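You operate a simulated robot arm through the tools that you are given. There is no shell and no other tool. Be economical: measure what you need, move in short steps, check, and stop when the job is done.

You are at the controls of a simulated robot arm. One attempt, no reset.

TASK
Put things in order on the top of the green chest. At the end: the foam dabber stands where the orange drink bottle stood; the brown round brush stands where the yellow paper ball stood; the yellow paper ball stands on top of the clear glass jar; the orange drink bottle stands where the brown round brush stood; whatever was shut is shut again. Leave all else as you found it, and nothing knocked over.

The check looks at the end state, three seconds after you hand in, the way a careful person would. Anything else that was tipped, shoved, dropped, spilled or broken makes it a failure.

THE ROBOT
A 6-joint arm with a two-finger parallel gripper, fixed in place. Base frame: the origin is at the foot of the arm, x ahead of it, y to its left, z up; the work surface is at about z = 0. Units: m, degrees, N and s.
With the tool pointing down near the work surface it reaches from about 0.12 to 0.5 m from the base axis. Its first joint turns from -72.0 to 72.0 degrees. Payload 0.65 kg.
The TCP is the grasp point between the finger pads, 0.025 m short of the fingertips. In the tool frame z runs along the fingers and y along their closing line. The gripper opens to 0.076 m. The fingers are 0.018 m wide and 0.01 m thick; the gripper's body (0.036 by 0.078 m) begins 0.045 m behind the TCP.
Orientation is told as [roll, pitch, yaw] about the base's x, y, z axes, in that order, counted from this pose: with the fingers straight down and closing along the base's y, the tool's x points along the base's -x, its y along +y and its z along -z.

THE INTERFACE
- The arm moves only by the tool servo_tool. Its argument "rows" is a list of rows, each an object of numbers (a shift or turn left out is 0, a gripper value left out holds the last): "x", "y", "z": the shift along the base's x, y, z in m; "rx", "ry", "rz": the turn, a rotation vector about the base's x, y, z in degrees; "grip": the gripper command, from -1 (shut) to 1 (fully open), values between in proportion. In form: [{"x": .., "y": .., "z": .., "rx": .., "ry": .., "rz": .., "grip": ..}, ...]. A call has 1 to 10 rows; each row shifts and turns the commanded pose from where the row before left it. Rows are played at 5 a second. More than 0.05 m and 8.6 degrees between two rows, or a gripper value outside its range, and nothing of the call is played. Where a pose cannot be reached the arm comes as near as it can. A force on the tool above 40 N (or 10 N above the force at the start of the call, whichever is more), or a blocked arm, ends the call early, and 0.2 s more pass. The fingers move at their own pace (about 0.108 m/s each) and stop on an object; they squeeze with about 42 N. The grip force told is the motor's: it shows also when the fingers shut on nothing. Time passes only in rows, and 0.2 s behind the last, so rows that do not move let the fingers close. The reply holds the time, the measured pose of the TCP, the force on the tool along the base axes, the opening and the grip force, in the units named above and with some noise.
- Cameras (640 x 400 px; columns grow to the right, rows downward): "scene" is fixed at [0.0636, 0.2819, 0.4114]; the picture's right is [-0.73, -0.68, 0.00], its down [-0.35, 0.37, -0.86] and it looks along [0.59, -0.63, -0.51] (base axes); focal length 214 px, centre (320, 200). "wrist" rides on the gripper at [0.058, 0.011, -0.081] in the tool frame; the picture's right is [-0.18, 0.98, 0.00], its down [-0.75, -0.14, -0.64] and it looks along [-0.63, -0.12, 0.77] (tool axes); focal length 243 px, centre (320, 200). There is no depth. A picture from a camera that has moved, and an enlarged one, comes with that camera's place and axes in the base frame and with its lens. The place of the scene camera against the robot may be out by one fixed shift of up to 0.012 m in any direction.
- capture(camera): a new picture of that camera. No time passes.
- enlarge(camera, box): a new picture of the part [left, top, right, bottom] of that camera's present view, enlarged. No time passes.
- close_job(): hands the job in; it is judged then, once.

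Go step by step. Nothing tells you positions but the pictures and the camera data: compare them with the known pose of the tool, close in by small moves and look again before you grip or let go. The budget is 120 turns and 64 pictures, counting those below and the enlarged ones. Unless the task says otherwise, let go and move clear before handing in, and close with one line.

The tools are called as name(argument=value, ...) on one line, values as JSON. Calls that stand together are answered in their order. servo_tool: Moves the arm, as the interface text tells. Its arguments: {"type":"object","properties":{"rows":{"type":"array"}},"required":["rows"]} The other tools are called the same way: capture (camera) takes a picture; enlarge (camera, box) takes an enlarged picture of a part of a camera's view; close_job () hands the job in.

At the start:

```text
t: 0.0
position: [0.2652, 0.15, 0.3257]
tool_rot: [0.1, 0.0, 0.0]
contact_force: [-0.3, 0.6, 0.3]
opening: 0.0762
grasp_force: 0.1
```

scene: 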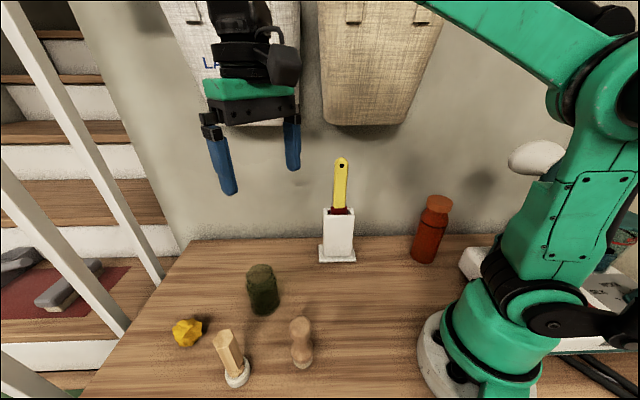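
wrist: 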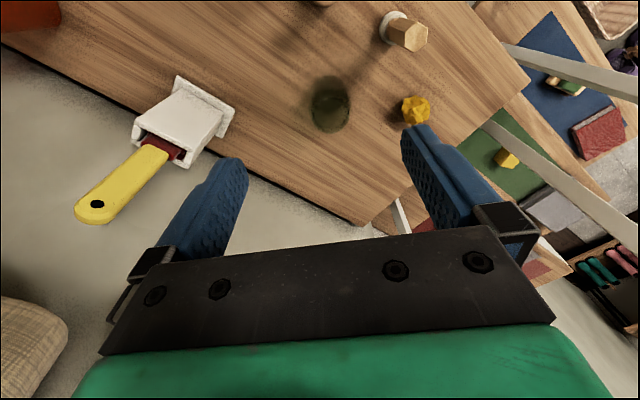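

I see a tabletop with a yellow ball, a dark glass jar, two wooden tools, a white holder and an orange bottle. I'll enlarge the views to identify each one.

enlarge(camera="scene", box=[150, 240, 350, 400])

enlarge(camera="scene", box=[300, 140, 500, 300])

```text
2.50 times, centred on (250, 320) of scene
camera zoom: at [0.0636, 0.2819, 0.4114], right [-0.73, -0.68, 0.0], down [-0.35, 0.37, -0.86], along [0.59, -0.63, -0.51], focal length 536 px, centre (495, -100)
```

zoom: 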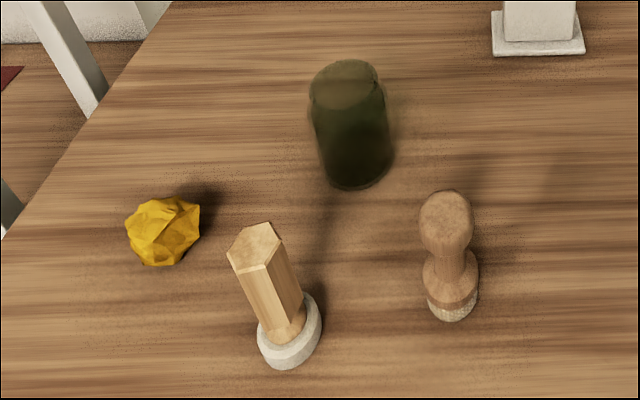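

```text
2.50 times, centred on (400, 220) of scene
camera zoom: at [0.0636, 0.2819, 0.4114], right [-0.73, -0.68, 0.0], down [-0.35, 0.37, -0.86], along [0.59, -0.63, -0.51], focal length 536 px, centre (120, 150)
```

zoom: 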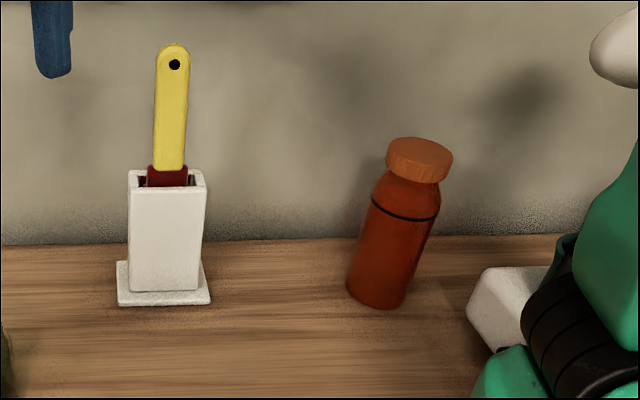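

The dabber is the hex-handled tool with the white foam foot, and the brush is the rounded handle with the bristle foot. Combining both cameras, I put the ball near (0.369, 0.282), jar (0.322, 0.155), dabber (0.252, 0.252), brush (0.193, 0.170) and bottle (0.140, -0.204). Next I'll hover over the ball and look.

servo_tool(rows=[{"x": 0.0173, "y": 0.022, "z": -0.0293}, {"x": 0.0173, "y": 0.022, "z": -0.0293}, {"x": 0.0173, "y": 0.022, "z": -0.0293}, {"x": 0.0173, "y": 0.022, "z": -0.0293}, {"x": 0.0173, "y": 0.022, "z": -0.0293}, {"x": 0.0173, "y": 0.022, "z": -0.0293}, {}])

capture(camera="wrist")

capture(camera="scene")

```text
t: 1.6
position: [0.3684, 0.283, 0.1502]
tool_rot: [0.0, 0.0, 0.0]
contact_force: [-0.1, 0.0, 0.3]
opening: 0.0759
grasp_force: 0.1
```

```text
59 pictures are left
camera wrist: at [0.3102, 0.2929, 0.2297], right [0.18, 0.98, 0.0], down [0.75, -0.14, 0.64], along [0.63, -0.12, -0.77], focal length 243 px, centre (320, 200)
```

wrist: 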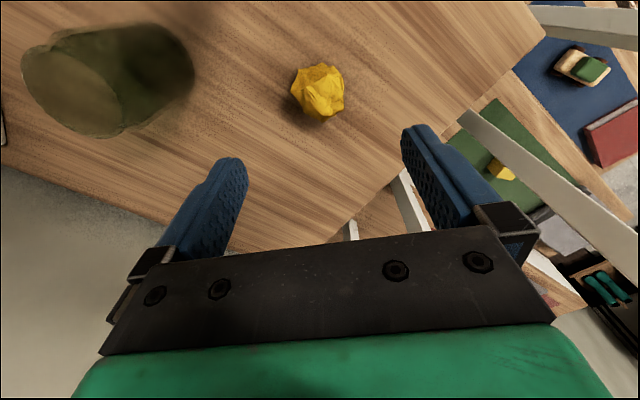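

```text
58 pictures are left
```

scene: 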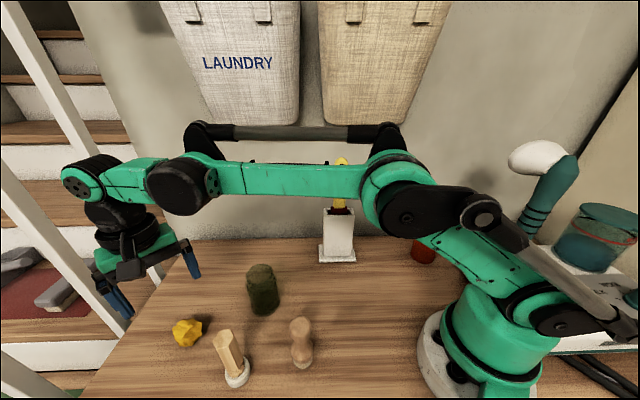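

The ball agrees at about (0.369, 0.281). The top of the jar needs a closer look, since it may be open or lidded.

enlarge(camera="wrist", box=[0, 0, 240, 150])

enlarge(camera="wrist", box=[270, 50, 370, 130])

```text
2.67 times, centred on (120, 75) of wrist
camera zoom: at [0.3102, 0.2929, 0.2297], right [0.18, 0.98, 0.0], down [0.75, -0.14, 0.64], along [0.63, -0.12, -0.77], focal length 647 px, centre (853, 533)
```

zoom: 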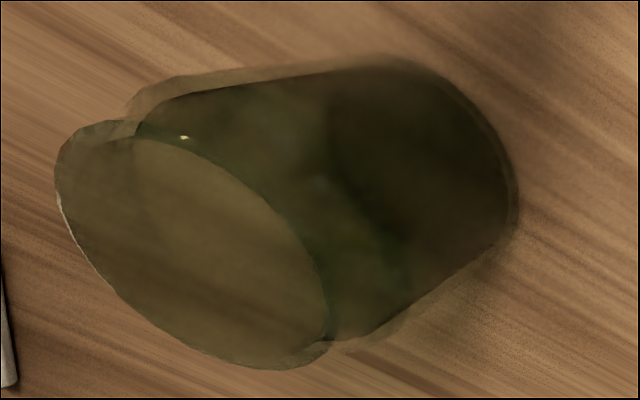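

```text
5.00 times, centred on (320, 90) of wrist
camera zoom: at [0.3102, 0.2929, 0.2297], right [0.18, 0.98, 0.0], down [0.75, -0.14, 0.64], along [0.63, -0.12, -0.77], focal length 1213 px, centre (320, 750)
```

zoom: 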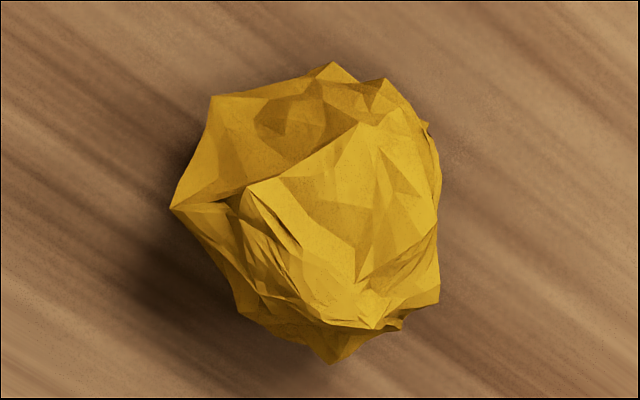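

The jar has a flat top and seems closed. The ball is about 45 mm across and sits centred under the gripper, so I descend and grip it.

servo_tool(rows=[{"x": 0.0005, "y": -0.002, "z": -0.04}, {"z": -0.04}, {"z": -0.025}, {"z": -0.015}, {}])

capture(camera="wrist")

```text
t: 2.8
position: [0.369, 0.2809, 0.0287]
tool_rot: [0.1, 0.0, -0.1]
contact_force: [-0.7, 0.3, 0.4]
opening: 0.0759
grasp_force: 0.0
```

```text
55 pictures are left
camera wrist: at [0.3108, 0.2911, 0.1096], right [0.18, 0.98, 0.0], down [0.75, -0.14, 0.64], along [0.63, -0.12, -0.77], focal length 243 px, centre (320, 200)
```

wrist: 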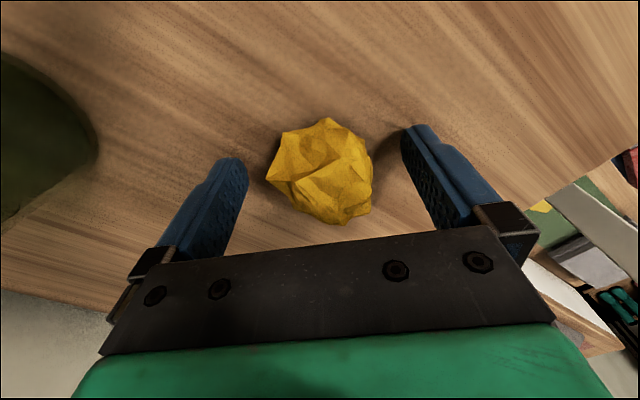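

The ball is centred between the fingers, so I close and lift slightly.

servo_tool(rows=[{"grip": -1}, {}, {}, {}, {"z": 0.03}, {"z": 0.04}, {"z": 0.04}, {"z": 0.02}, {}])

capture(camera="wrist")

```text
t: 4.8
position: [0.368, 0.2815, 0.1611]
tool_rot: [-0.1, 0.0, -0.1]
contact_force: [0.3, -0.1, -0.2]
opening: 0.0382
grasp_force: 41.8
```

```text
54 pictures are left
camera wrist: at [0.31, 0.2915, 0.2406], right [0.18, 0.98, 0.0], down [0.75, -0.14, 0.64], along [0.63, -0.12, -0.77], focal length 243 px, centre (320, 200)
```

wrist: 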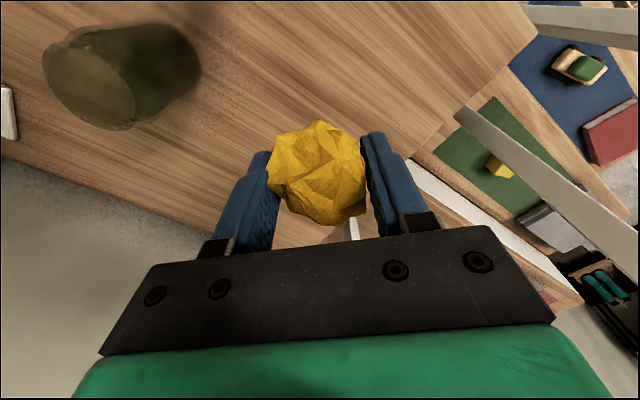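

The ball is held. I'll move to a viewpoint looking nearly straight down on the jar to locate its top.

servo_tool(rows=[{"z": 0.03}, {"x": -0.004, "y": -0.03, "z": 0.03}, {"x": -0.004, "y": -0.035}, {"y": -0.035}, {"y": -0.0265}, {}])

enlarge(camera="wrist", box=[200, 0, 440, 150])

```text
t: 6.2
position: [0.3607, 0.1533, 0.2191]
tool_rot: [0.0, 0.0, -0.1]
contact_force: [0.1, -0.5, -0.1]
opening: 0.0383
grasp_force: 42.1
```

```text
2.67 times, centred on (320, 75) of wrist
camera zoom: at [0.3017, 0.1642, 0.2995], right [0.18, 0.98, 0.0], down [0.75, -0.14, 0.64], along [0.63, -0.12, -0.77], focal length 647 px, centre (320, 533)
```

zoom: 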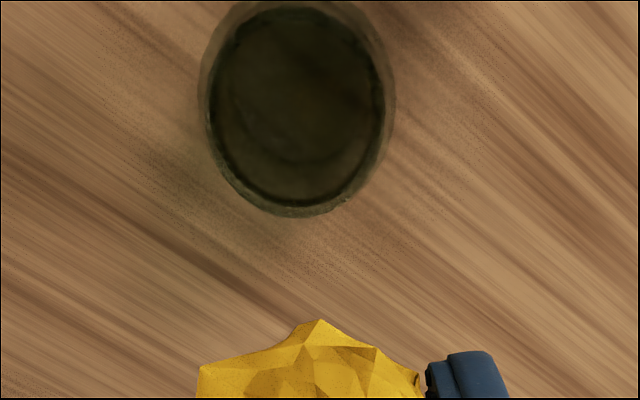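

The jar's centre is near (0.324, 0.154). I'll move above it and look from the side.

servo_tool(rows=[{"x": -0.0187, "y": 0.0005, "z": -0.01}, {"x": -0.018, "y": 0.0002, "z": -0.025}, {"z": -0.025}, {"z": -0.015}, {}])

enlarge(camera="scene", box=[190, 200, 340, 320])

```text
t: 7.4
position: [0.3241, 0.1546, 0.1434]
tool_rot: [0.0, 0.0, 0.0]
contact_force: [-0.1, 0.0, 0.5]
opening: 0.0382
grasp_force: 42.0
```

```text
3.33 times, centred on (265, 260) of scene
camera zoom: at [0.0636, 0.2819, 0.4114], right [-0.73, -0.68, 0.0], down [-0.35, 0.37, -0.86], along [0.59, -0.63, -0.51], focal length 715 px, centre (503, 0)
```

zoom: 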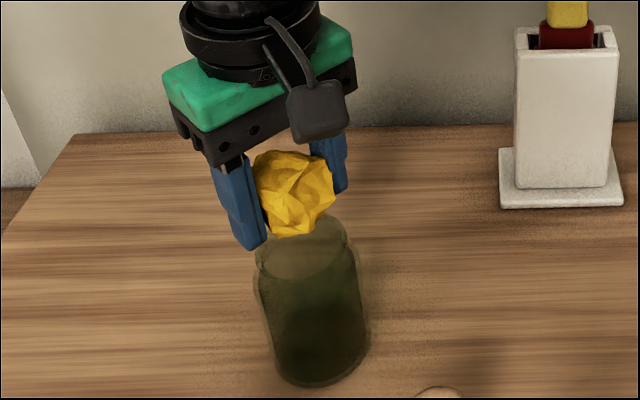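

The ball is above the jar with about 2 cm to go. I lower it slowly and watch the force.

servo_tool(rows=[{"z": -0.006}, {"z": -0.004}, {"z": -0.003}, {"z": -0.003}, {}])

enlarge(camera="scene", box=[190, 200, 340, 320])

```text
t: 8.6
position: [0.3242, 0.1549, 0.1285]
tool_rot: [0.1, 0.1, 0.0]
contact_force: [-0.3, 0.0, 0.6]
opening: 0.0376
grasp_force: 42.2
```

```text
3.33 times, centred on (265, 260) of scene
camera zoom: at [0.0636, 0.2819, 0.4114], right [-0.73, -0.68, 0.0], down [-0.35, 0.37, -0.86], along [0.59, -0.63, -0.51], focal length 715 px, centre (503, 0)
```

zoom: 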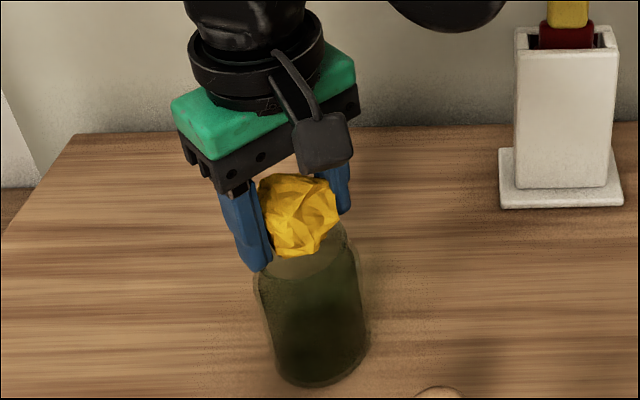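

No contact yet, so I continue in 2 mm steps.

servo_tool(rows=[{"z": -0.002}, {"z": -0.002}, {"z": -0.002}, {}])

```text
t: 9.6
position: [0.3244, 0.155, 0.1226]
tool_rot: [0.1, -0.1, 0.0]
contact_force: [0.0, -0.3, 0.0]
opening: 0.0377
grasp_force: 41.7
```

servo_tool(rows=[{"z": -0.0015}, {"z": -0.0015}, {}])

enlarge(camera="scene", box=[215, 225, 315, 305])

```text
t: 10.4
position: [0.3234, 0.1543, 0.1193]
tool_rot: [0.1, 0.1, 0.0]
contact_force: [-0.9, -0.6, 0.9]
opening: 0.0373
grasp_force: 42.2
```

```text
5.00 times, centred on (265, 265) of scene
camera zoom: at [0.0636, 0.2819, 0.4114], right [-0.73, -0.68, 0.0], down [-0.35, 0.37, -0.86], along [0.59, -0.63, -0.51], focal length 1072 px, centre (595, -125)
```

zoom: 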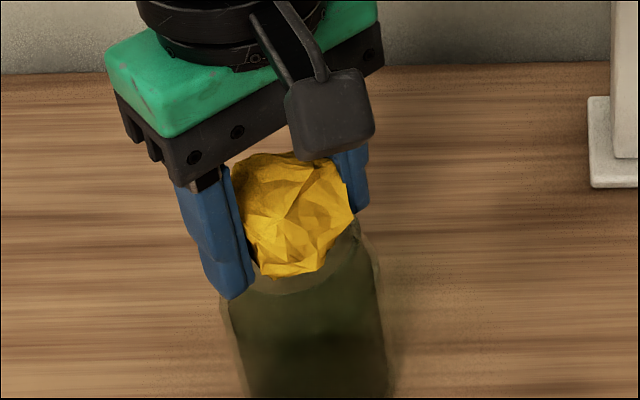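

Still no clear contact force, so I keep stepping down.

servo_tool(rows=[{"z": -0.0015}, {"z": -0.0015}, {}])

```text
t: 11.2
position: [0.3241, 0.1537, 0.1173]
tool_rot: [0.0, 0.0, 0.0]
contact_force: [1.7, -1.3, 21.1]
opening: 0.0373
grasp_force: 41.6
```

Contact: the ball rests on the lid with 21 N on it. I back off 1.5 mm and then open gently.

servo_tool(rows=[{"z": 0.0013}, {}])

```text
t: 11.8
position: [0.3241, 0.1549, 0.1177]
tool_rot: [0.0, 0.0, 0.0]
contact_force: [0.6, 0.5, -0.3]
opening: 0.0368
grasp_force: 42.7
```

servo_tool(rows=[{"grip": 0.1}, {"grip": 0.2}, {"grip": 0.4}, {"grip": 0.7}, {"grip": 0.7}])

enlarge(camera="scene", box=[215, 225, 315, 305])

capture(camera="wrist")

```text
t: 13.0
position: [0.3242, 0.1538, 0.1174]
tool_rot: [-0.1, -0.1, -0.1]
contact_force: [-0.1, 0.4, 0.1]
opening: 0.0645
grasp_force: 0.0
```

```text
5.00 times, centred on (265, 265) of scene
camera zoom: at [0.0636, 0.2819, 0.4114], right [-0.73, -0.68, 0.0], down [-0.35, 0.37, -0.86], along [0.59, -0.63, -0.51], focal length 1072 px, centre (595, -125)
```

zoom: 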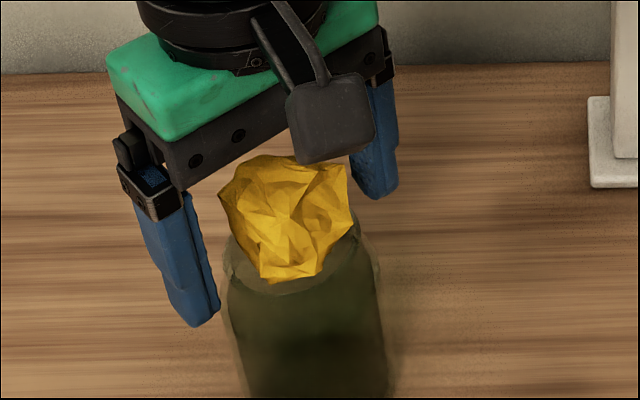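

```text
48 pictures are left
camera wrist: at [0.2661, 0.1648, 0.1979], right [0.18, 0.98, 0.0], down [0.75, -0.14, 0.64], along [0.63, -0.12, -0.77], focal length 243 px, centre (320, 200)
```

wrist: 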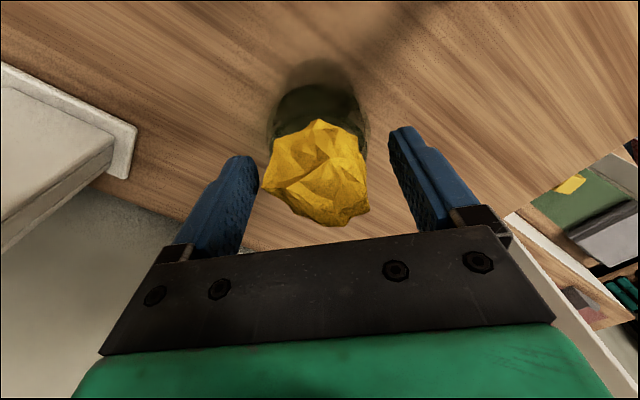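

The ball is standing on the jar. I rise straight up, go over to the brush and look.

servo_tool(rows=[{"z": 0.02, "grip": 1}, {"z": 0.04}, {"z": 0.04}, {"z": 0.01, "x": -0.03, "y": 0.005}, {"x": -0.04, "y": 0.005}, {"x": -0.04, "y": 0.005}, {"z": -0.02}, {}])

capture(camera="wrist")

capture(camera="scene")

```text
t: 14.8
position: [0.2147, 0.1701, 0.2076]
tool_rot: [0.1, 0.0, -0.1]
contact_force: [0.2, -0.3, 0.4]
opening: 0.0761
grasp_force: 0.1
```

```text
47 pictures are left
camera wrist: at [0.156, 0.1799, 0.2879], right [0.18, 0.98, 0.0], down [0.75, -0.14, 0.64], along [0.63, -0.12, -0.77], focal length 243 px, centre (320, 200)
```

wrist: 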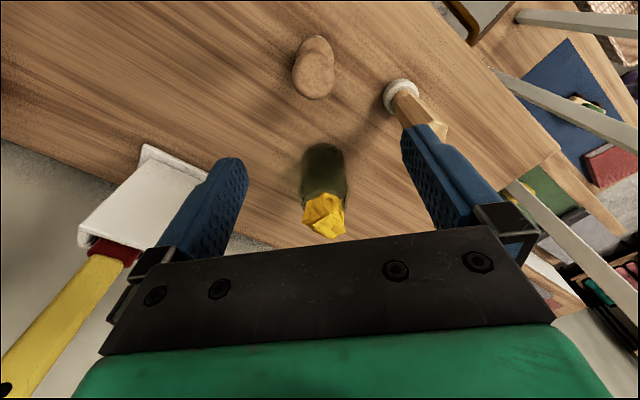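

```text
46 pictures are left
```

scene: 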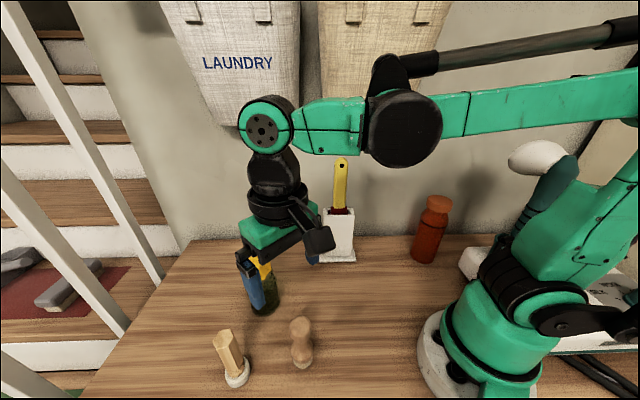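

The ball stands on the jar. I enlarge the view of the brush and dabber to fix their bases.

enlarge(camera="wrist", box=[260, 20, 372, 110])

enlarge(camera="wrist", box=[352, 60, 464, 150])

enlarge(camera="scene", box=[200, 300, 325, 400])

```text
4.44 times, centred on (316, 65) of wrist
camera zoom: at [0.156, 0.1799, 0.2879], right [0.18, 0.98, 0.0], down [0.75, -0.14, 0.64], along [0.63, -0.12, -0.77], focal length 1078 px, centre (338, 800)
```

zoom: 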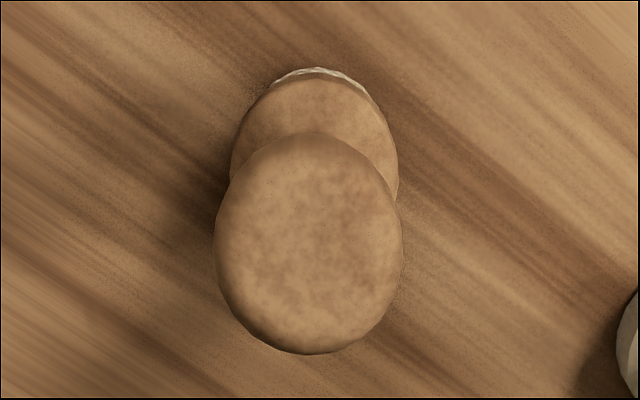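

```text
4.44 times, centred on (408, 105) of wrist
camera zoom: at [0.156, 0.1799, 0.2879], right [0.18, 0.98, 0.0], down [0.75, -0.14, 0.64], along [0.63, -0.12, -0.77], focal length 1078 px, centre (-71, 622)
```

zoom: 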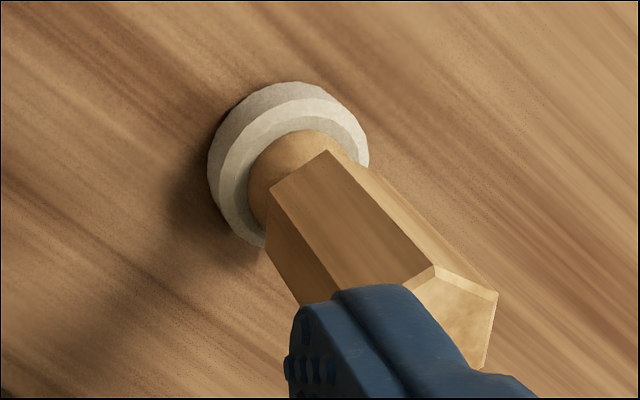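

```text
4.00 times, centred on (262, 350) of scene
camera zoom: at [0.0636, 0.2819, 0.4114], right [-0.73, -0.68, 0.0], down [-0.35, 0.37, -0.86], along [0.59, -0.63, -0.51], focal length 858 px, centre (550, -400)
```

zoom: 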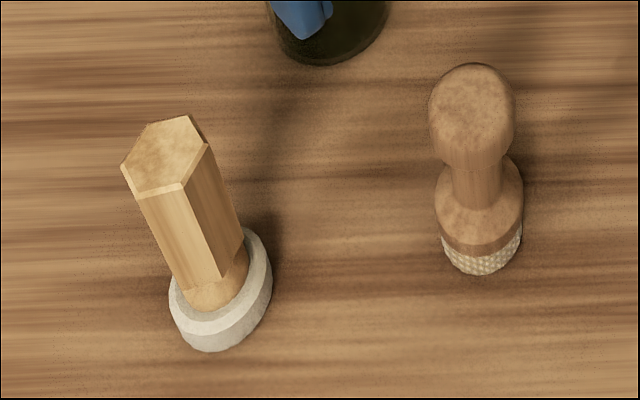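

I put the brush axis at about (0.197, 0.167) with the knob topping out near z 0.10, and the dabber at (0.255, 0.251). I lower the open fingers around the brush knob and check.

servo_tool(rows=[{"x": -0.0177, "y": -0.003}, {"z": -0.04}, {"z": -0.04}, {"z": -0.03}, {"z": -0.0125}, {}])

capture(camera="wrist")

enlarge(camera="scene", box=[240, 280, 365, 380])

```text
t: 16.2
position: [0.1977, 0.1659, 0.0844]
tool_rot: [0.0, 0.0, 0.0]
contact_force: [0.1, -0.5, 0.3]
opening: 0.0763
grasp_force: 0.0
```

```text
42 pictures are left
camera wrist: at [0.1391, 0.1765, 0.1648], right [0.18, 0.98, 0.0], down [0.75, -0.14, 0.64], along [0.63, -0.12, -0.77], focal length 243 px, centre (320, 200)
```

wrist: 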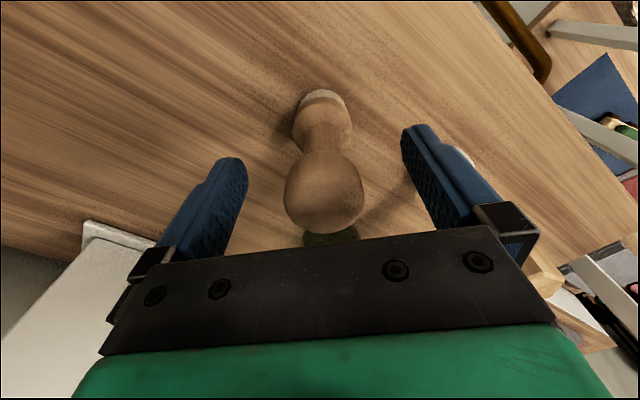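

```text
4.00 times, centred on (302, 330) of scene
camera zoom: at [0.0636, 0.2819, 0.4114], right [-0.73, -0.68, 0.0], down [-0.35, 0.37, -0.86], along [0.59, -0.63, -0.51], focal length 858 px, centre (390, -320)
```

zoom: 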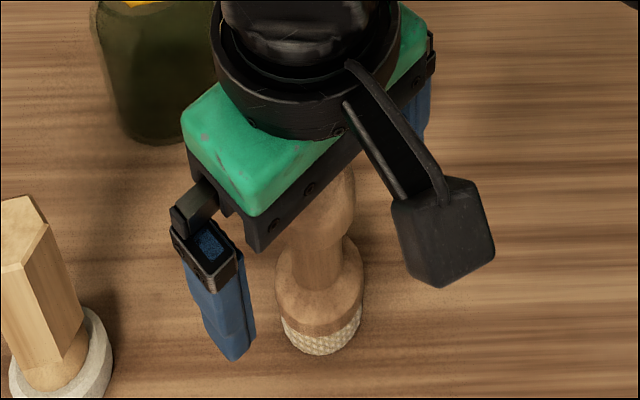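

The brush is centred at about (0.197, 0.1665), so I grip it and lift gently.

servo_tool(rows=[{"grip": -0.5}, {"grip": -1}, {}, {}, {"z": 0.02}, {"z": 0.04}, {"z": 0.04}, {}])

capture(camera="wrist")

enlarge(camera="scene", box=[200, 200, 400, 360])

```text
t: 18.0
position: [0.1965, 0.166, 0.1857]
tool_rot: [0.0, 0.1, 0.0]
contact_force: [-0.4, -0.1, -0.1]
opening: 0.0308
grasp_force: 42.1
```

```text
40 pictures are left
camera wrist: at [0.1383, 0.1765, 0.2658], right [0.18, 0.98, 0.0], down [0.75, -0.14, 0.64], along [0.63, -0.12, -0.77], focal length 243 px, centre (320, 200)
```

wrist: 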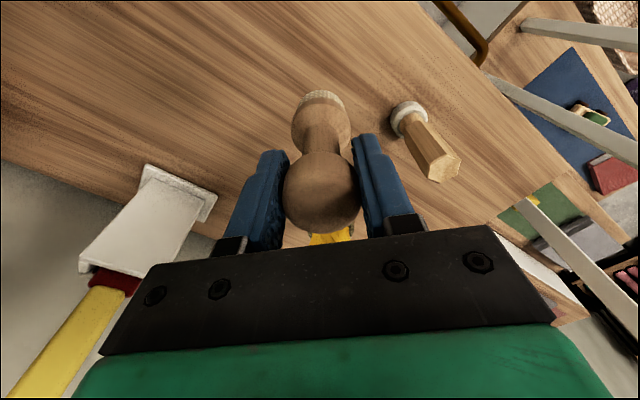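

```text
2.50 times, centred on (300, 280) of scene
camera zoom: at [0.0636, 0.2819, 0.4114], right [-0.73, -0.68, 0.0], down [-0.35, 0.37, -0.86], along [0.59, -0.63, -0.51], focal length 536 px, centre (370, 0)
```

zoom: 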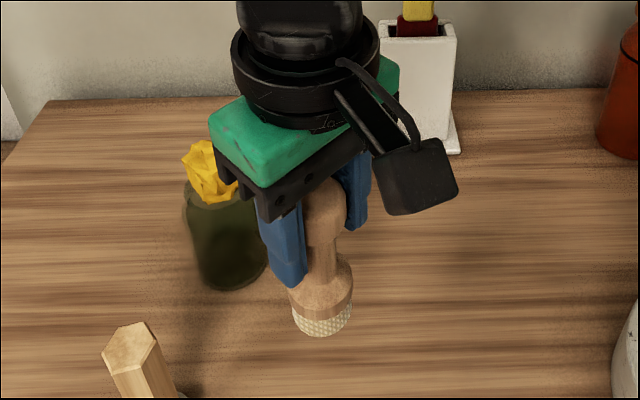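

The brush is held upright. I raise it, carry it over the others to the ball's old spot at (0.369, 0.281) and stop above it.

servo_tool(rows=[{"z": 0.04}, {"z": 0.04}, {"x": 0.035, "y": 0.023}, {"x": 0.035, "y": 0.023}, {"x": 0.035, "y": 0.023}, {"x": 0.035, "y": 0.023}, {"x": 0.032, "y": 0.0227}, {"z": -0.04}, {"z": -0.04}, {"z": -0.04}])

servo_tool(rows=[{"z": -0.03}, {"z": -0.01}, {}])

```text
t: 20.2
position: [0.3495, 0.2668, 0.125]
tool_rot: [0.1, 0.0, 0.0]
contact_force: [-0.2, 0.5, -0.4]
opening: 0.0306
grasp_force: 42.0
out of reach, approached as far as the arm can: row 7
```

```text
t: 21.0
position: [0.3487, 0.2664, 0.0852]
tool_rot: [0.0, -0.1, 0.0]
contact_force: [0.3, 0.4, -0.8]
opening: 0.0304
grasp_force: 41.6
```

The reach limit at height shortened the move, so I am 2.5 cm short and just above the table. I lift 1 cm and finish the shift.

servo_tool(rows=[{"z": 0.012}, {"x": 0.0102, "y": 0.0073}, {"x": 0.01, "y": 0.0072}, {}])

capture(camera="wrist")

capture(camera="scene")

```text
t: 22.0
position: [0.3705, 0.2799, 0.0976]
tool_rot: [0.0, -0.1, 0.0]
contact_force: [0.1, -0.6, -1.3]
opening: 0.0305
grasp_force: 42.1
```

```text
38 pictures are left
camera wrist: at [0.311, 0.2914, 0.1781], right [0.18, 0.98, 0.0], down [0.75, -0.14, 0.64], along [0.63, -0.12, -0.77], focal length 243 px, centre (320, 200)
```

wrist: 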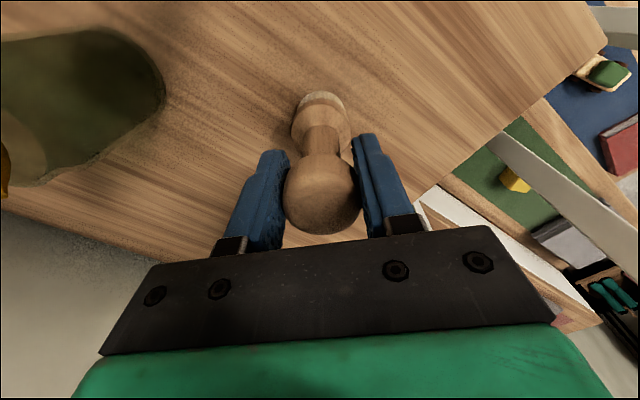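

```text
37 pictures are left
```

scene: 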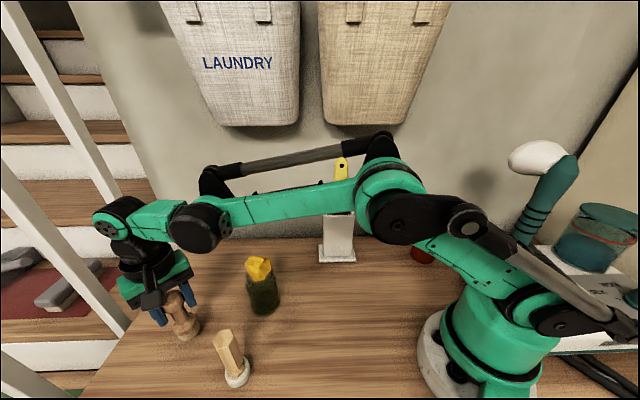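

The brush is over the target, so I lower it to contact.

servo_tool(rows=[{"z": -0.008}, {"z": -0.003}, {"z": -0.0015}, {}])

```text
t: 23.0
position: [0.3707, 0.2804, 0.0852]
tool_rot: [0.1, 0.1, 0.0]
contact_force: [0.3, -0.3, -1.0]
opening: 0.0305
grasp_force: 42.0
```

servo_tool(rows=[{"z": -0.001, "x": -0.0007}, {}])

```text
t: 23.6
position: [0.3692, 0.281, 0.084]
tool_rot: [0.1, 0.0, 0.0]
contact_force: [0.5, 0.6, -0.6]
opening: 0.0305
grasp_force: 41.9
```

servo_tool(rows=[{"z": -0.001}, {}])

enlarge(camera="scene", box=[130, 260, 255, 360])

```text
t: 24.2
position: [0.3687, 0.2811, 0.0843]
tool_rot: [0.0, 0.0, 0.0]
contact_force: [0.6, -0.3, 19.0]
opening: 0.0304
grasp_force: 42.1
```

```text
4.00 times, centred on (192, 310) of scene
camera zoom: at [0.0635, 0.2818, 0.4114], right [-0.73, -0.68, 0.0], down [-0.35, 0.37, -0.86], along [0.59, -0.63, -0.51], focal length 858 px, centre (830, -240)
```

zoom: 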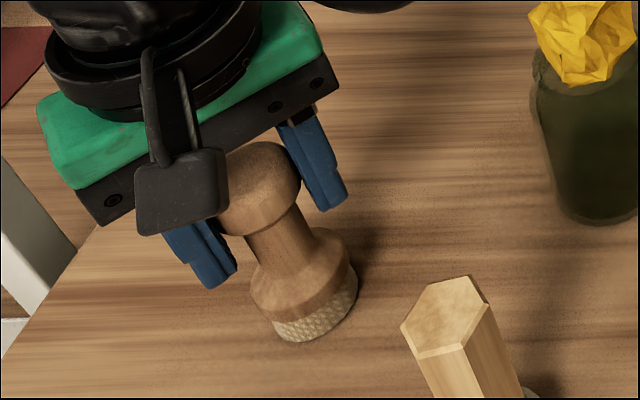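

The brush is on the table. I ease off the force, release, and rise straight up.

servo_tool(rows=[{"z": 0.0008}, {"grip": 0}, {"grip": 1}, {}, {"z": 0.03}, {"z": 0.04}, {"z": 0.03}, {}])

capture(camera="wrist")

```text
t: 26.0
position: [0.3696, 0.2809, 0.1836]
tool_rot: [0.1, 0.0, 0.0]
contact_force: [-0.5, 0.4, 0.9]
opening: 0.0759
grasp_force: 0.0
```

```text
35 pictures are left
camera wrist: at [0.3105, 0.2914, 0.2647], right [0.18, 0.98, 0.0], down [0.75, -0.14, 0.64], along [0.63, -0.12, -0.77], focal length 243 px, centre (320, 200)
```

wrist: 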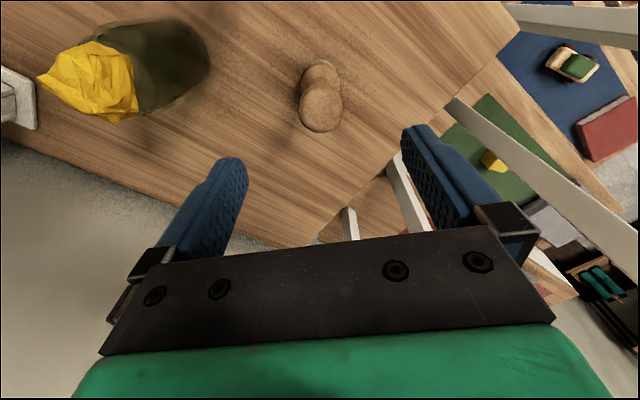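

The brush stands on the ball's old spot. Next is the bottle: the scraper handle reaches about z 0.27 near (0.30, -0.04), so I retract to a small radius first and then sweep round.

servo_tool(rows=[{"z": 0.02}, {"x": -0.0315, "y": -0.0268, "z": 0.01}, {"x": -0.0315, "y": -0.0268, "z": 0.01}, {"x": -0.0315, "y": -0.0268, "z": 0.01}, {"x": -0.0315, "y": -0.0268, "z": 0.01}, {"x": -0.0315, "y": -0.0268, "z": 0.01}, {"x": -0.0315, "y": -0.0268, "z": 0.01}, {"y": -0.0375}, {"y": -0.0375}, {}])

servo_tool(rows=[{"y": -0.0375}, {"y": -0.0375}, {"x": -0.005, "y": -0.04}, {"x": -0.005, "y": -0.04}, {"z": 0.01}, {}])

capture(camera="wrist")

capture(camera="scene")

```text
t: 28.2
position: [0.1801, 0.0443, 0.2639]
tool_rot: [-0.1, 0.0, 0.0]
contact_force: [-0.9, 0.3, -0.5]
opening: 0.0759
grasp_force: 0.1
```

```text
t: 29.6
position: [0.1689, -0.1103, 0.2759]
tool_rot: [0.0, -0.1, -0.1]
contact_force: [1.1, 0.1, 0.0]
opening: 0.0761
grasp_force: 0.1
```

```text
34 pictures are left
camera wrist: at [0.111, -0.0996, 0.3549], right [0.18, 0.98, 0.0], down [0.75, -0.14, 0.64], along [0.63, -0.12, -0.77], focal length 243 px, centre (320, 200)
```

wrist: 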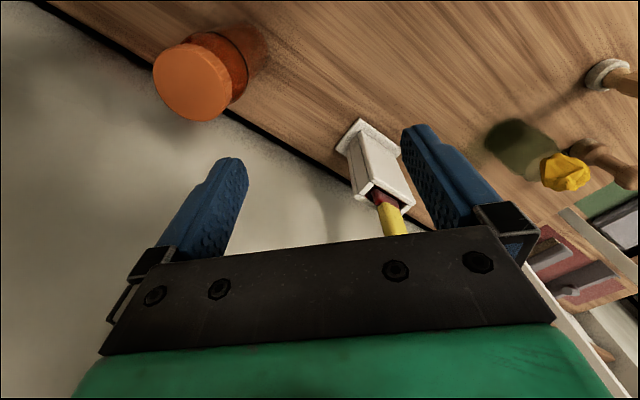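

```text
33 pictures are left
```

scene: 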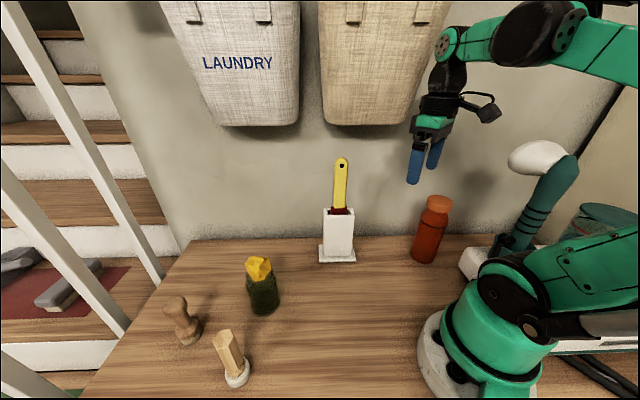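

The bottle's cap is near (0.142, -0.205). I hover over it and look again.

servo_tool(rows=[{"x": -0.013, "y": -0.048}, {"x": -0.012, "y": -0.048}, {}])

enlarge(camera="wrist", box=[220, 0, 412, 130])

enlarge(camera="scene", box=[360, 120, 510, 280])

```text
t: 30.4
position: [0.1454, -0.2061, 0.2737]
tool_rot: [0.0, 0.0, -0.1]
contact_force: [-0.3, 0.3, 0.7]
opening: 0.0759
grasp_force: 0.1
```

```text
3.08 times, centred on (316, 65) of wrist
camera zoom: at [0.0862, -0.1952, 0.3542], right [0.18, 0.98, 0.0], down [0.75, -0.14, 0.64], along [0.63, -0.12, -0.77], focal length 746 px, centre (332, 615)
```

zoom: 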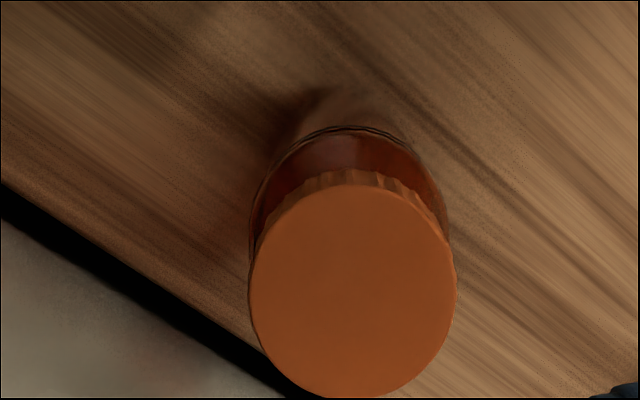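

```text
2.50 times, centred on (435, 200) of scene
camera zoom: at [0.0636, 0.2818, 0.4114], right [-0.73, -0.68, 0.0], down [-0.35, 0.37, -0.86], along [0.59, -0.63, -0.51], focal length 536 px, centre (32, 200)
```

zoom: 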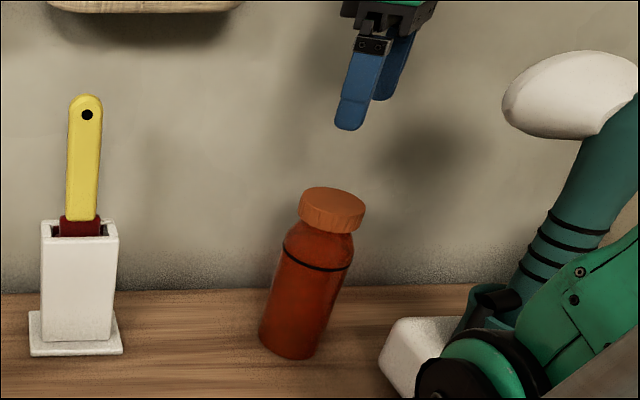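

The bottle top is at z about 0.163, its axis near (0.141, -0.201), and its body is 57 mm wide below the black band. I'll grip the body just below the band, not the cap, so I align and come down part way.

servo_tool(rows=[{"x": -0.0035, "y": 0.005, "z": -0.03}, {"z": -0.04}, {"z": -0.01}, {}])

capture(camera="wrist")

enlarge(camera="scene", box=[370, 130, 495, 280])

```text
t: 31.4
position: [0.1421, -0.2016, 0.1938]
tool_rot: [0.0, 0.0, 0.0]
contact_force: [0.5, 0.7, 0.3]
opening: 0.0759
grasp_force: 0.1
```

```text
30 pictures are left
camera wrist: at [0.0826, -0.1906, 0.2742], right [0.18, 0.98, 0.0], down [0.75, -0.14, 0.64], along [0.63, -0.12, -0.77], focal length 243 px, centre (320, 200)
```

wrist: 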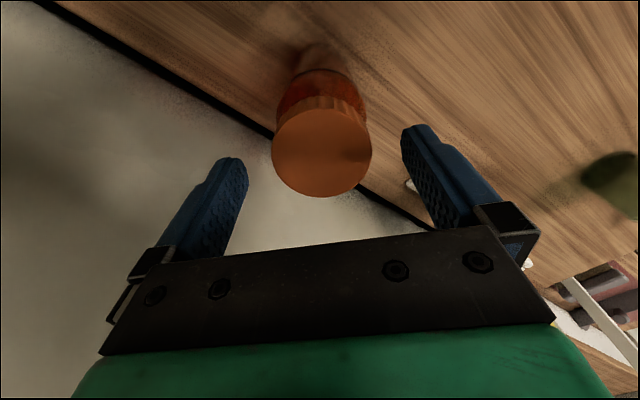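

```text
2.67 times, centred on (432, 205) of scene
camera zoom: at [0.0636, 0.2819, 0.4114], right [-0.73, -0.68, 0.0], down [-0.35, 0.37, -0.86], along [0.59, -0.63, -0.51], focal length 572 px, centre (20, 187)
```

zoom: 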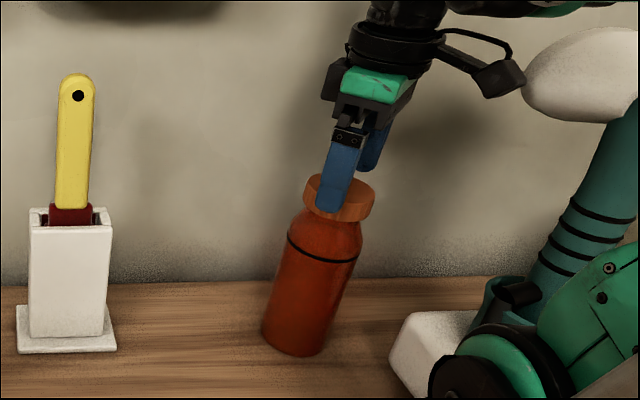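

The cap is centred between the fingers. I descend to about z 0.124 so the fingertips sit just below the black band.

servo_tool(rows=[{"x": -0.001, "z": -0.025}, {"z": -0.025}, {"z": -0.012}, {"z": -0.004}, {"z": -0.003}, {}])

enlarge(camera="scene", box=[370, 130, 495, 280])

capture(camera="wrist")

```text
t: 32.8
position: [0.1409, -0.2011, 0.1249]
tool_rot: [-0.1, -0.1, 0.0]
contact_force: [0.6, -0.4, -0.6]
opening: 0.0761
grasp_force: 0.1
```

```text
2.67 times, centred on (432, 205) of scene
camera zoom: at [0.0636, 0.2819, 0.4114], right [-0.73, -0.68, 0.0], down [-0.35, 0.37, -0.86], along [0.59, -0.63, -0.51], focal length 572 px, centre (20, 187)
```

zoom: 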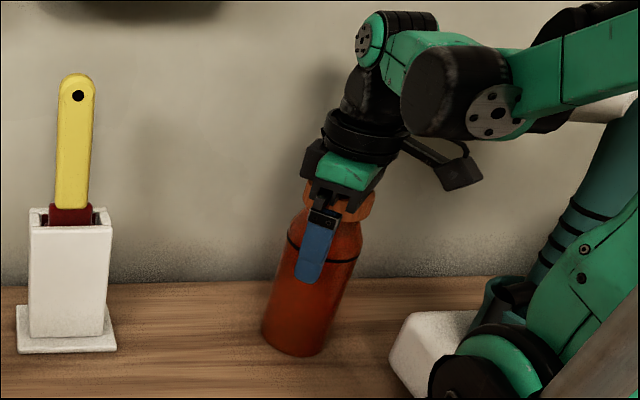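

```text
27 pictures are left
camera wrist: at [0.0818, -0.1908, 0.205], right [0.18, 0.98, 0.0], down [0.75, -0.14, 0.64], along [0.63, -0.12, -0.77], focal length 243 px, centre (320, 200)
```

wrist: 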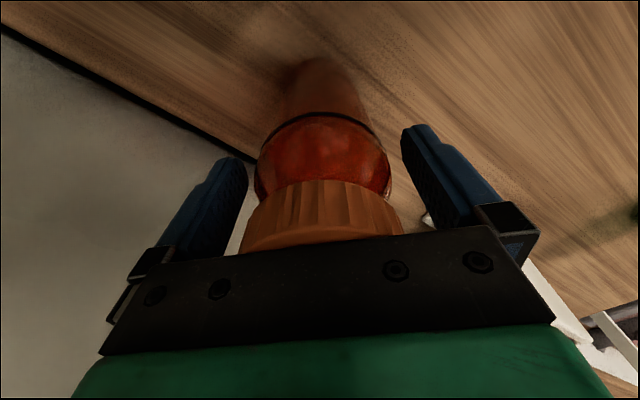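

It's well centred with no contact. I close on the body.

servo_tool(rows=[{"grip": 0.6}, {"grip": 0.4}, {"grip": -1}, {}, {}])

capture(camera="wrist")

```text
t: 34.0
position: [0.1405, -0.2019, 0.1246]
tool_rot: [0.0, 0.0, 0.0]
contact_force: [-0.5, 0.4, -0.3]
opening: 0.0567
grasp_force: 42.3
```

```text
26 pictures are left
camera wrist: at [0.0818, -0.1908, 0.205], right [0.18, 0.98, 0.0], down [0.75, -0.14, 0.64], along [0.63, -0.12, -0.77], focal length 243 px, centre (320, 200)
```

wrist: 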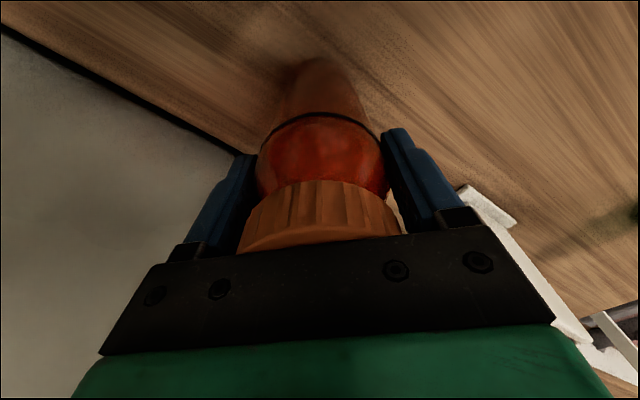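

The grip is firm on the body at 56.7 mm. I lift a little to test the hold.

servo_tool(rows=[{"z": 0.005}, {"z": 0.015}, {"z": 0.02}, {}])

enlarge(camera="scene", box=[370, 130, 495, 280])

```text
t: 35.0
position: [0.1395, -0.2015, 0.1654]
tool_rot: [0.0, 0.1, -0.1]
contact_force: [0.5, 0.0, -1.5]
opening: 0.0566
grasp_force: 42.1
```

```text
2.67 times, centred on (432, 205) of scene
camera zoom: at [0.0636, 0.2819, 0.4114], right [-0.73, -0.68, 0.0], down [-0.35, 0.37, -0.86], along [0.59, -0.63, -0.51], focal length 572 px, centre (20, 187)
```

zoom: 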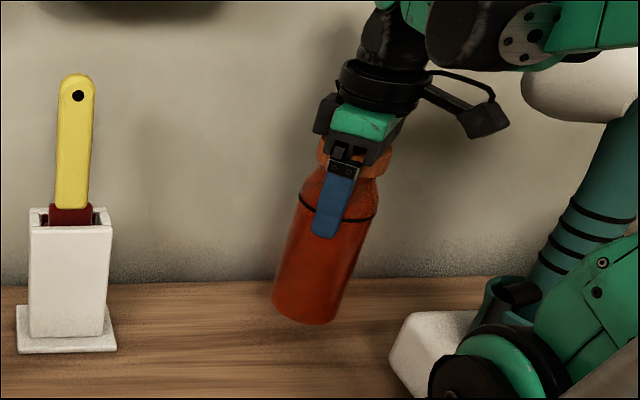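

The hold is good. I carry the bottle around in front of the base toward the brush's old spot at (0.197, 0.1665).

servo_tool(rows=[{"x": 0.015, "z": 0.02}, {"x": 0.02, "y": 0.02, "z": 0.015}, {"x": 0.01, "y": 0.035}, {"y": 0.04}, {"y": 0.04}, {"y": 0.04}, {"y": 0.04}, {"y": 0.04}, {"y": 0.04}, {}])

servo_tool(rows=[{"x": 0.006, "y": 0.038}, {"x": 0.0055, "y": 0.035}, {}, {"z": -0.02}, {"z": -0.02}, {}])

capture(camera="scene")

```text
t: 37.2
position: [0.1856, 0.0945, 0.2002]
tool_rot: [0.1, 0.0, -0.2]
contact_force: [0.5, 0.2, -1.3]
opening: 0.0569
grasp_force: 41.7
```

```text
t: 38.6
position: [0.1976, 0.1679, 0.1608]
tool_rot: [0.0, 0.0, 0.0]
contact_force: [-0.1, 0.0, -0.7]
opening: 0.0568
grasp_force: 41.8
```

```text
24 pictures are left
```

scene: 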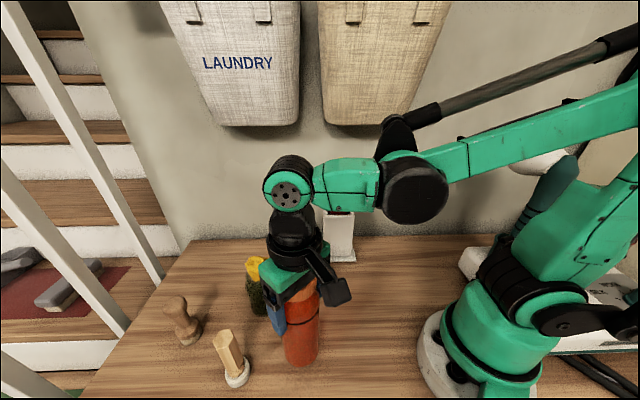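

The bottle hangs over the target. I lower it to just above the table and then feel for contact.

servo_tool(rows=[{"z": -0.02, "y": -0.001}, {"z": -0.012}, {"z": -0.002}, {}])

servo_tool(rows=[{"z": -0.0015}, {}])

```text
t: 39.6
position: [0.1966, 0.1663, 0.1254]
tool_rot: [0.0, 0.0, 0.0]
contact_force: [-0.1, -0.5, -0.5]
opening: 0.0569
grasp_force: 42.0
```

```text
t: 40.2
position: [0.1976, 0.1658, 0.1249]
tool_rot: [0.0, 0.1, 0.1]
contact_force: [-0.8, -0.1, 15.7]
opening: 0.0566
grasp_force: 42.2
```

Contact with the table. I ease off, open, and rise straight up past the cap.

servo_tool(rows=[{"z": 0.0007}, {"grip": 0.6}, {"grip": 0.8}, {"grip": 1}, {}, {"z": 0.02}, {"z": 0.03}, {"z": 0.04}, {"z": 0.03}, {}])

capture(camera="wrist")

capture(camera="scene")

```text
t: 42.4
position: [0.1966, 0.1664, 0.2446]
tool_rot: [0.0, 0.0, 0.0]
contact_force: [-0.3, -0.1, 1.3]
opening: 0.0758
grasp_force: 0.0
```

```text
23 pictures are left
camera wrist: at [0.1381, 0.1772, 0.3255], right [0.18, 0.98, 0.0], down [0.75, -0.14, 0.64], along [0.63, -0.12, -0.77], focal length 243 px, centre (320, 200)
```

wrist: 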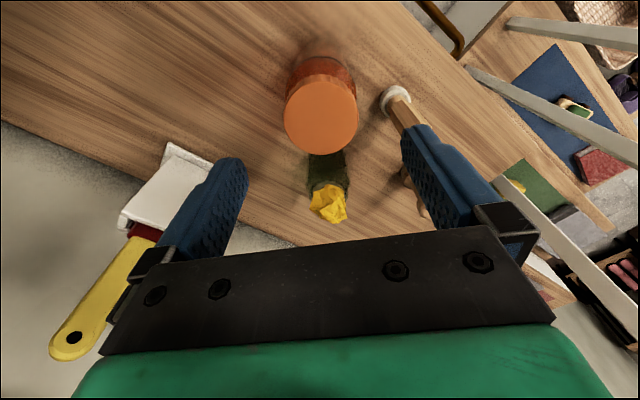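

```text
22 pictures are left
```

scene: 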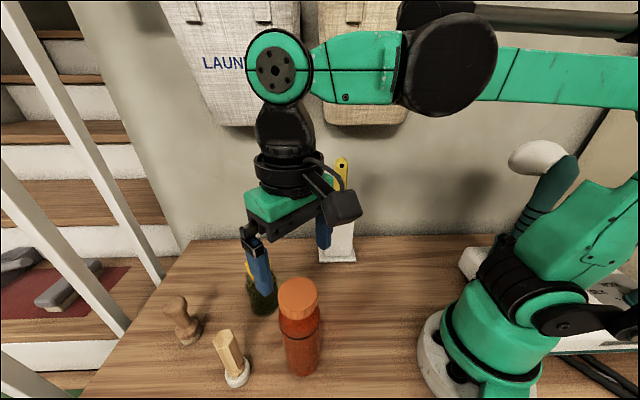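

The bottle stands on the brush's old spot with its cap on. Now I hover over the dabber to see its hex orientation.

servo_tool(rows=[{"x": 0.03, "y": 0.042}, {"x": 0.0285, "y": 0.0426}, {"z": -0.035}, {}])

enlarge(camera="wrist", box=[256, 10, 384, 130])

```text
refused: row 1 steps farther than a row can; nothing moved
```

```text
3.33 times, centred on (320, 70) of wrist
camera zoom: at [0.1381, 0.1772, 0.3255], right [0.18, 0.98, 0.0], down [0.75, -0.14, 0.64], along [0.63, -0.12, -0.77], focal length 809 px, centre (320, 633)
```

zoom: 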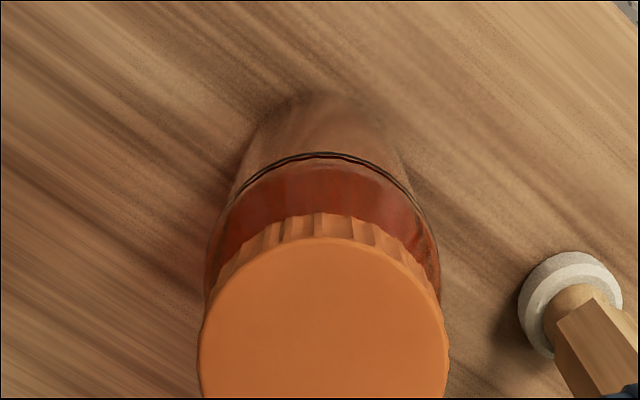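

The step was slightly too long and was refused, so I split it into smaller ones.

servo_tool(rows=[{"x": 0.02, "y": 0.0285}, {"x": 0.02, "y": 0.0285}, {"x": 0.0185, "y": 0.0276}, {"z": -0.035}, {}])

enlarge(camera="wrist", box=[256, 10, 384, 130])

```text
t: 43.6
position: [0.2564, 0.2511, 0.2118]
tool_rot: [0.0, 0.0, 0.0]
contact_force: [0.2, -0.7, -1.0]
opening: 0.0763
grasp_force: 0.1
```

```text
3.33 times, centred on (320, 70) of wrist
camera zoom: at [0.1972, 0.2615, 0.2914], right [0.18, 0.98, 0.0], down [0.75, -0.14, 0.64], along [0.63, -0.12, -0.77], focal length 809 px, centre (320, 633)
```

zoom: 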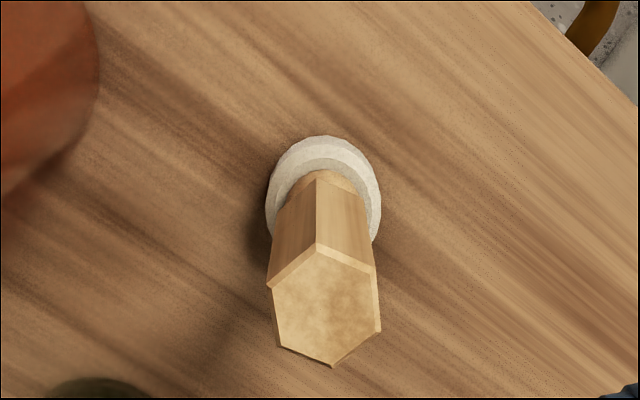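

The dabber's axis is at (0.2543, 0.2512) with its top at z 0.113, and its flats already face ±y. I go down around the handle.

servo_tool(rows=[{"x": -0.0015, "z": -0.04}, {"z": -0.04}, {"z": -0.03}, {"z": -0.017}, {}])

capture(camera="wrist")

```text
t: 44.8
position: [0.2546, 0.2506, 0.0827]
tool_rot: [0.0, 0.0, 0.0]
contact_force: [1.2, -0.4, 0.6]
opening: 0.0759
grasp_force: 0.1
```

```text
19 pictures are left
camera wrist: at [0.1954, 0.2614, 0.1633], right [0.18, 0.98, 0.0], down [0.75, -0.14, 0.64], along [0.63, -0.12, -0.77], focal length 243 px, centre (320, 200)
```

wrist: 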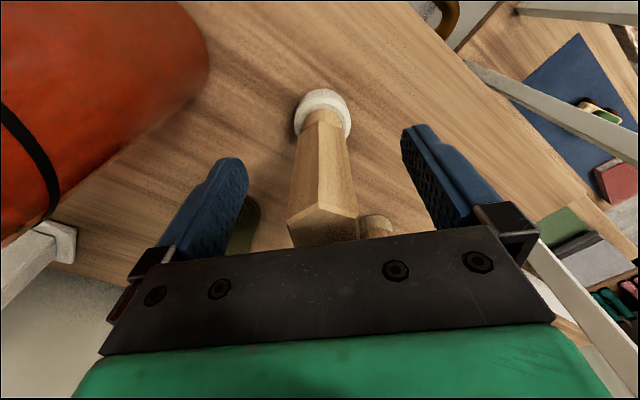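

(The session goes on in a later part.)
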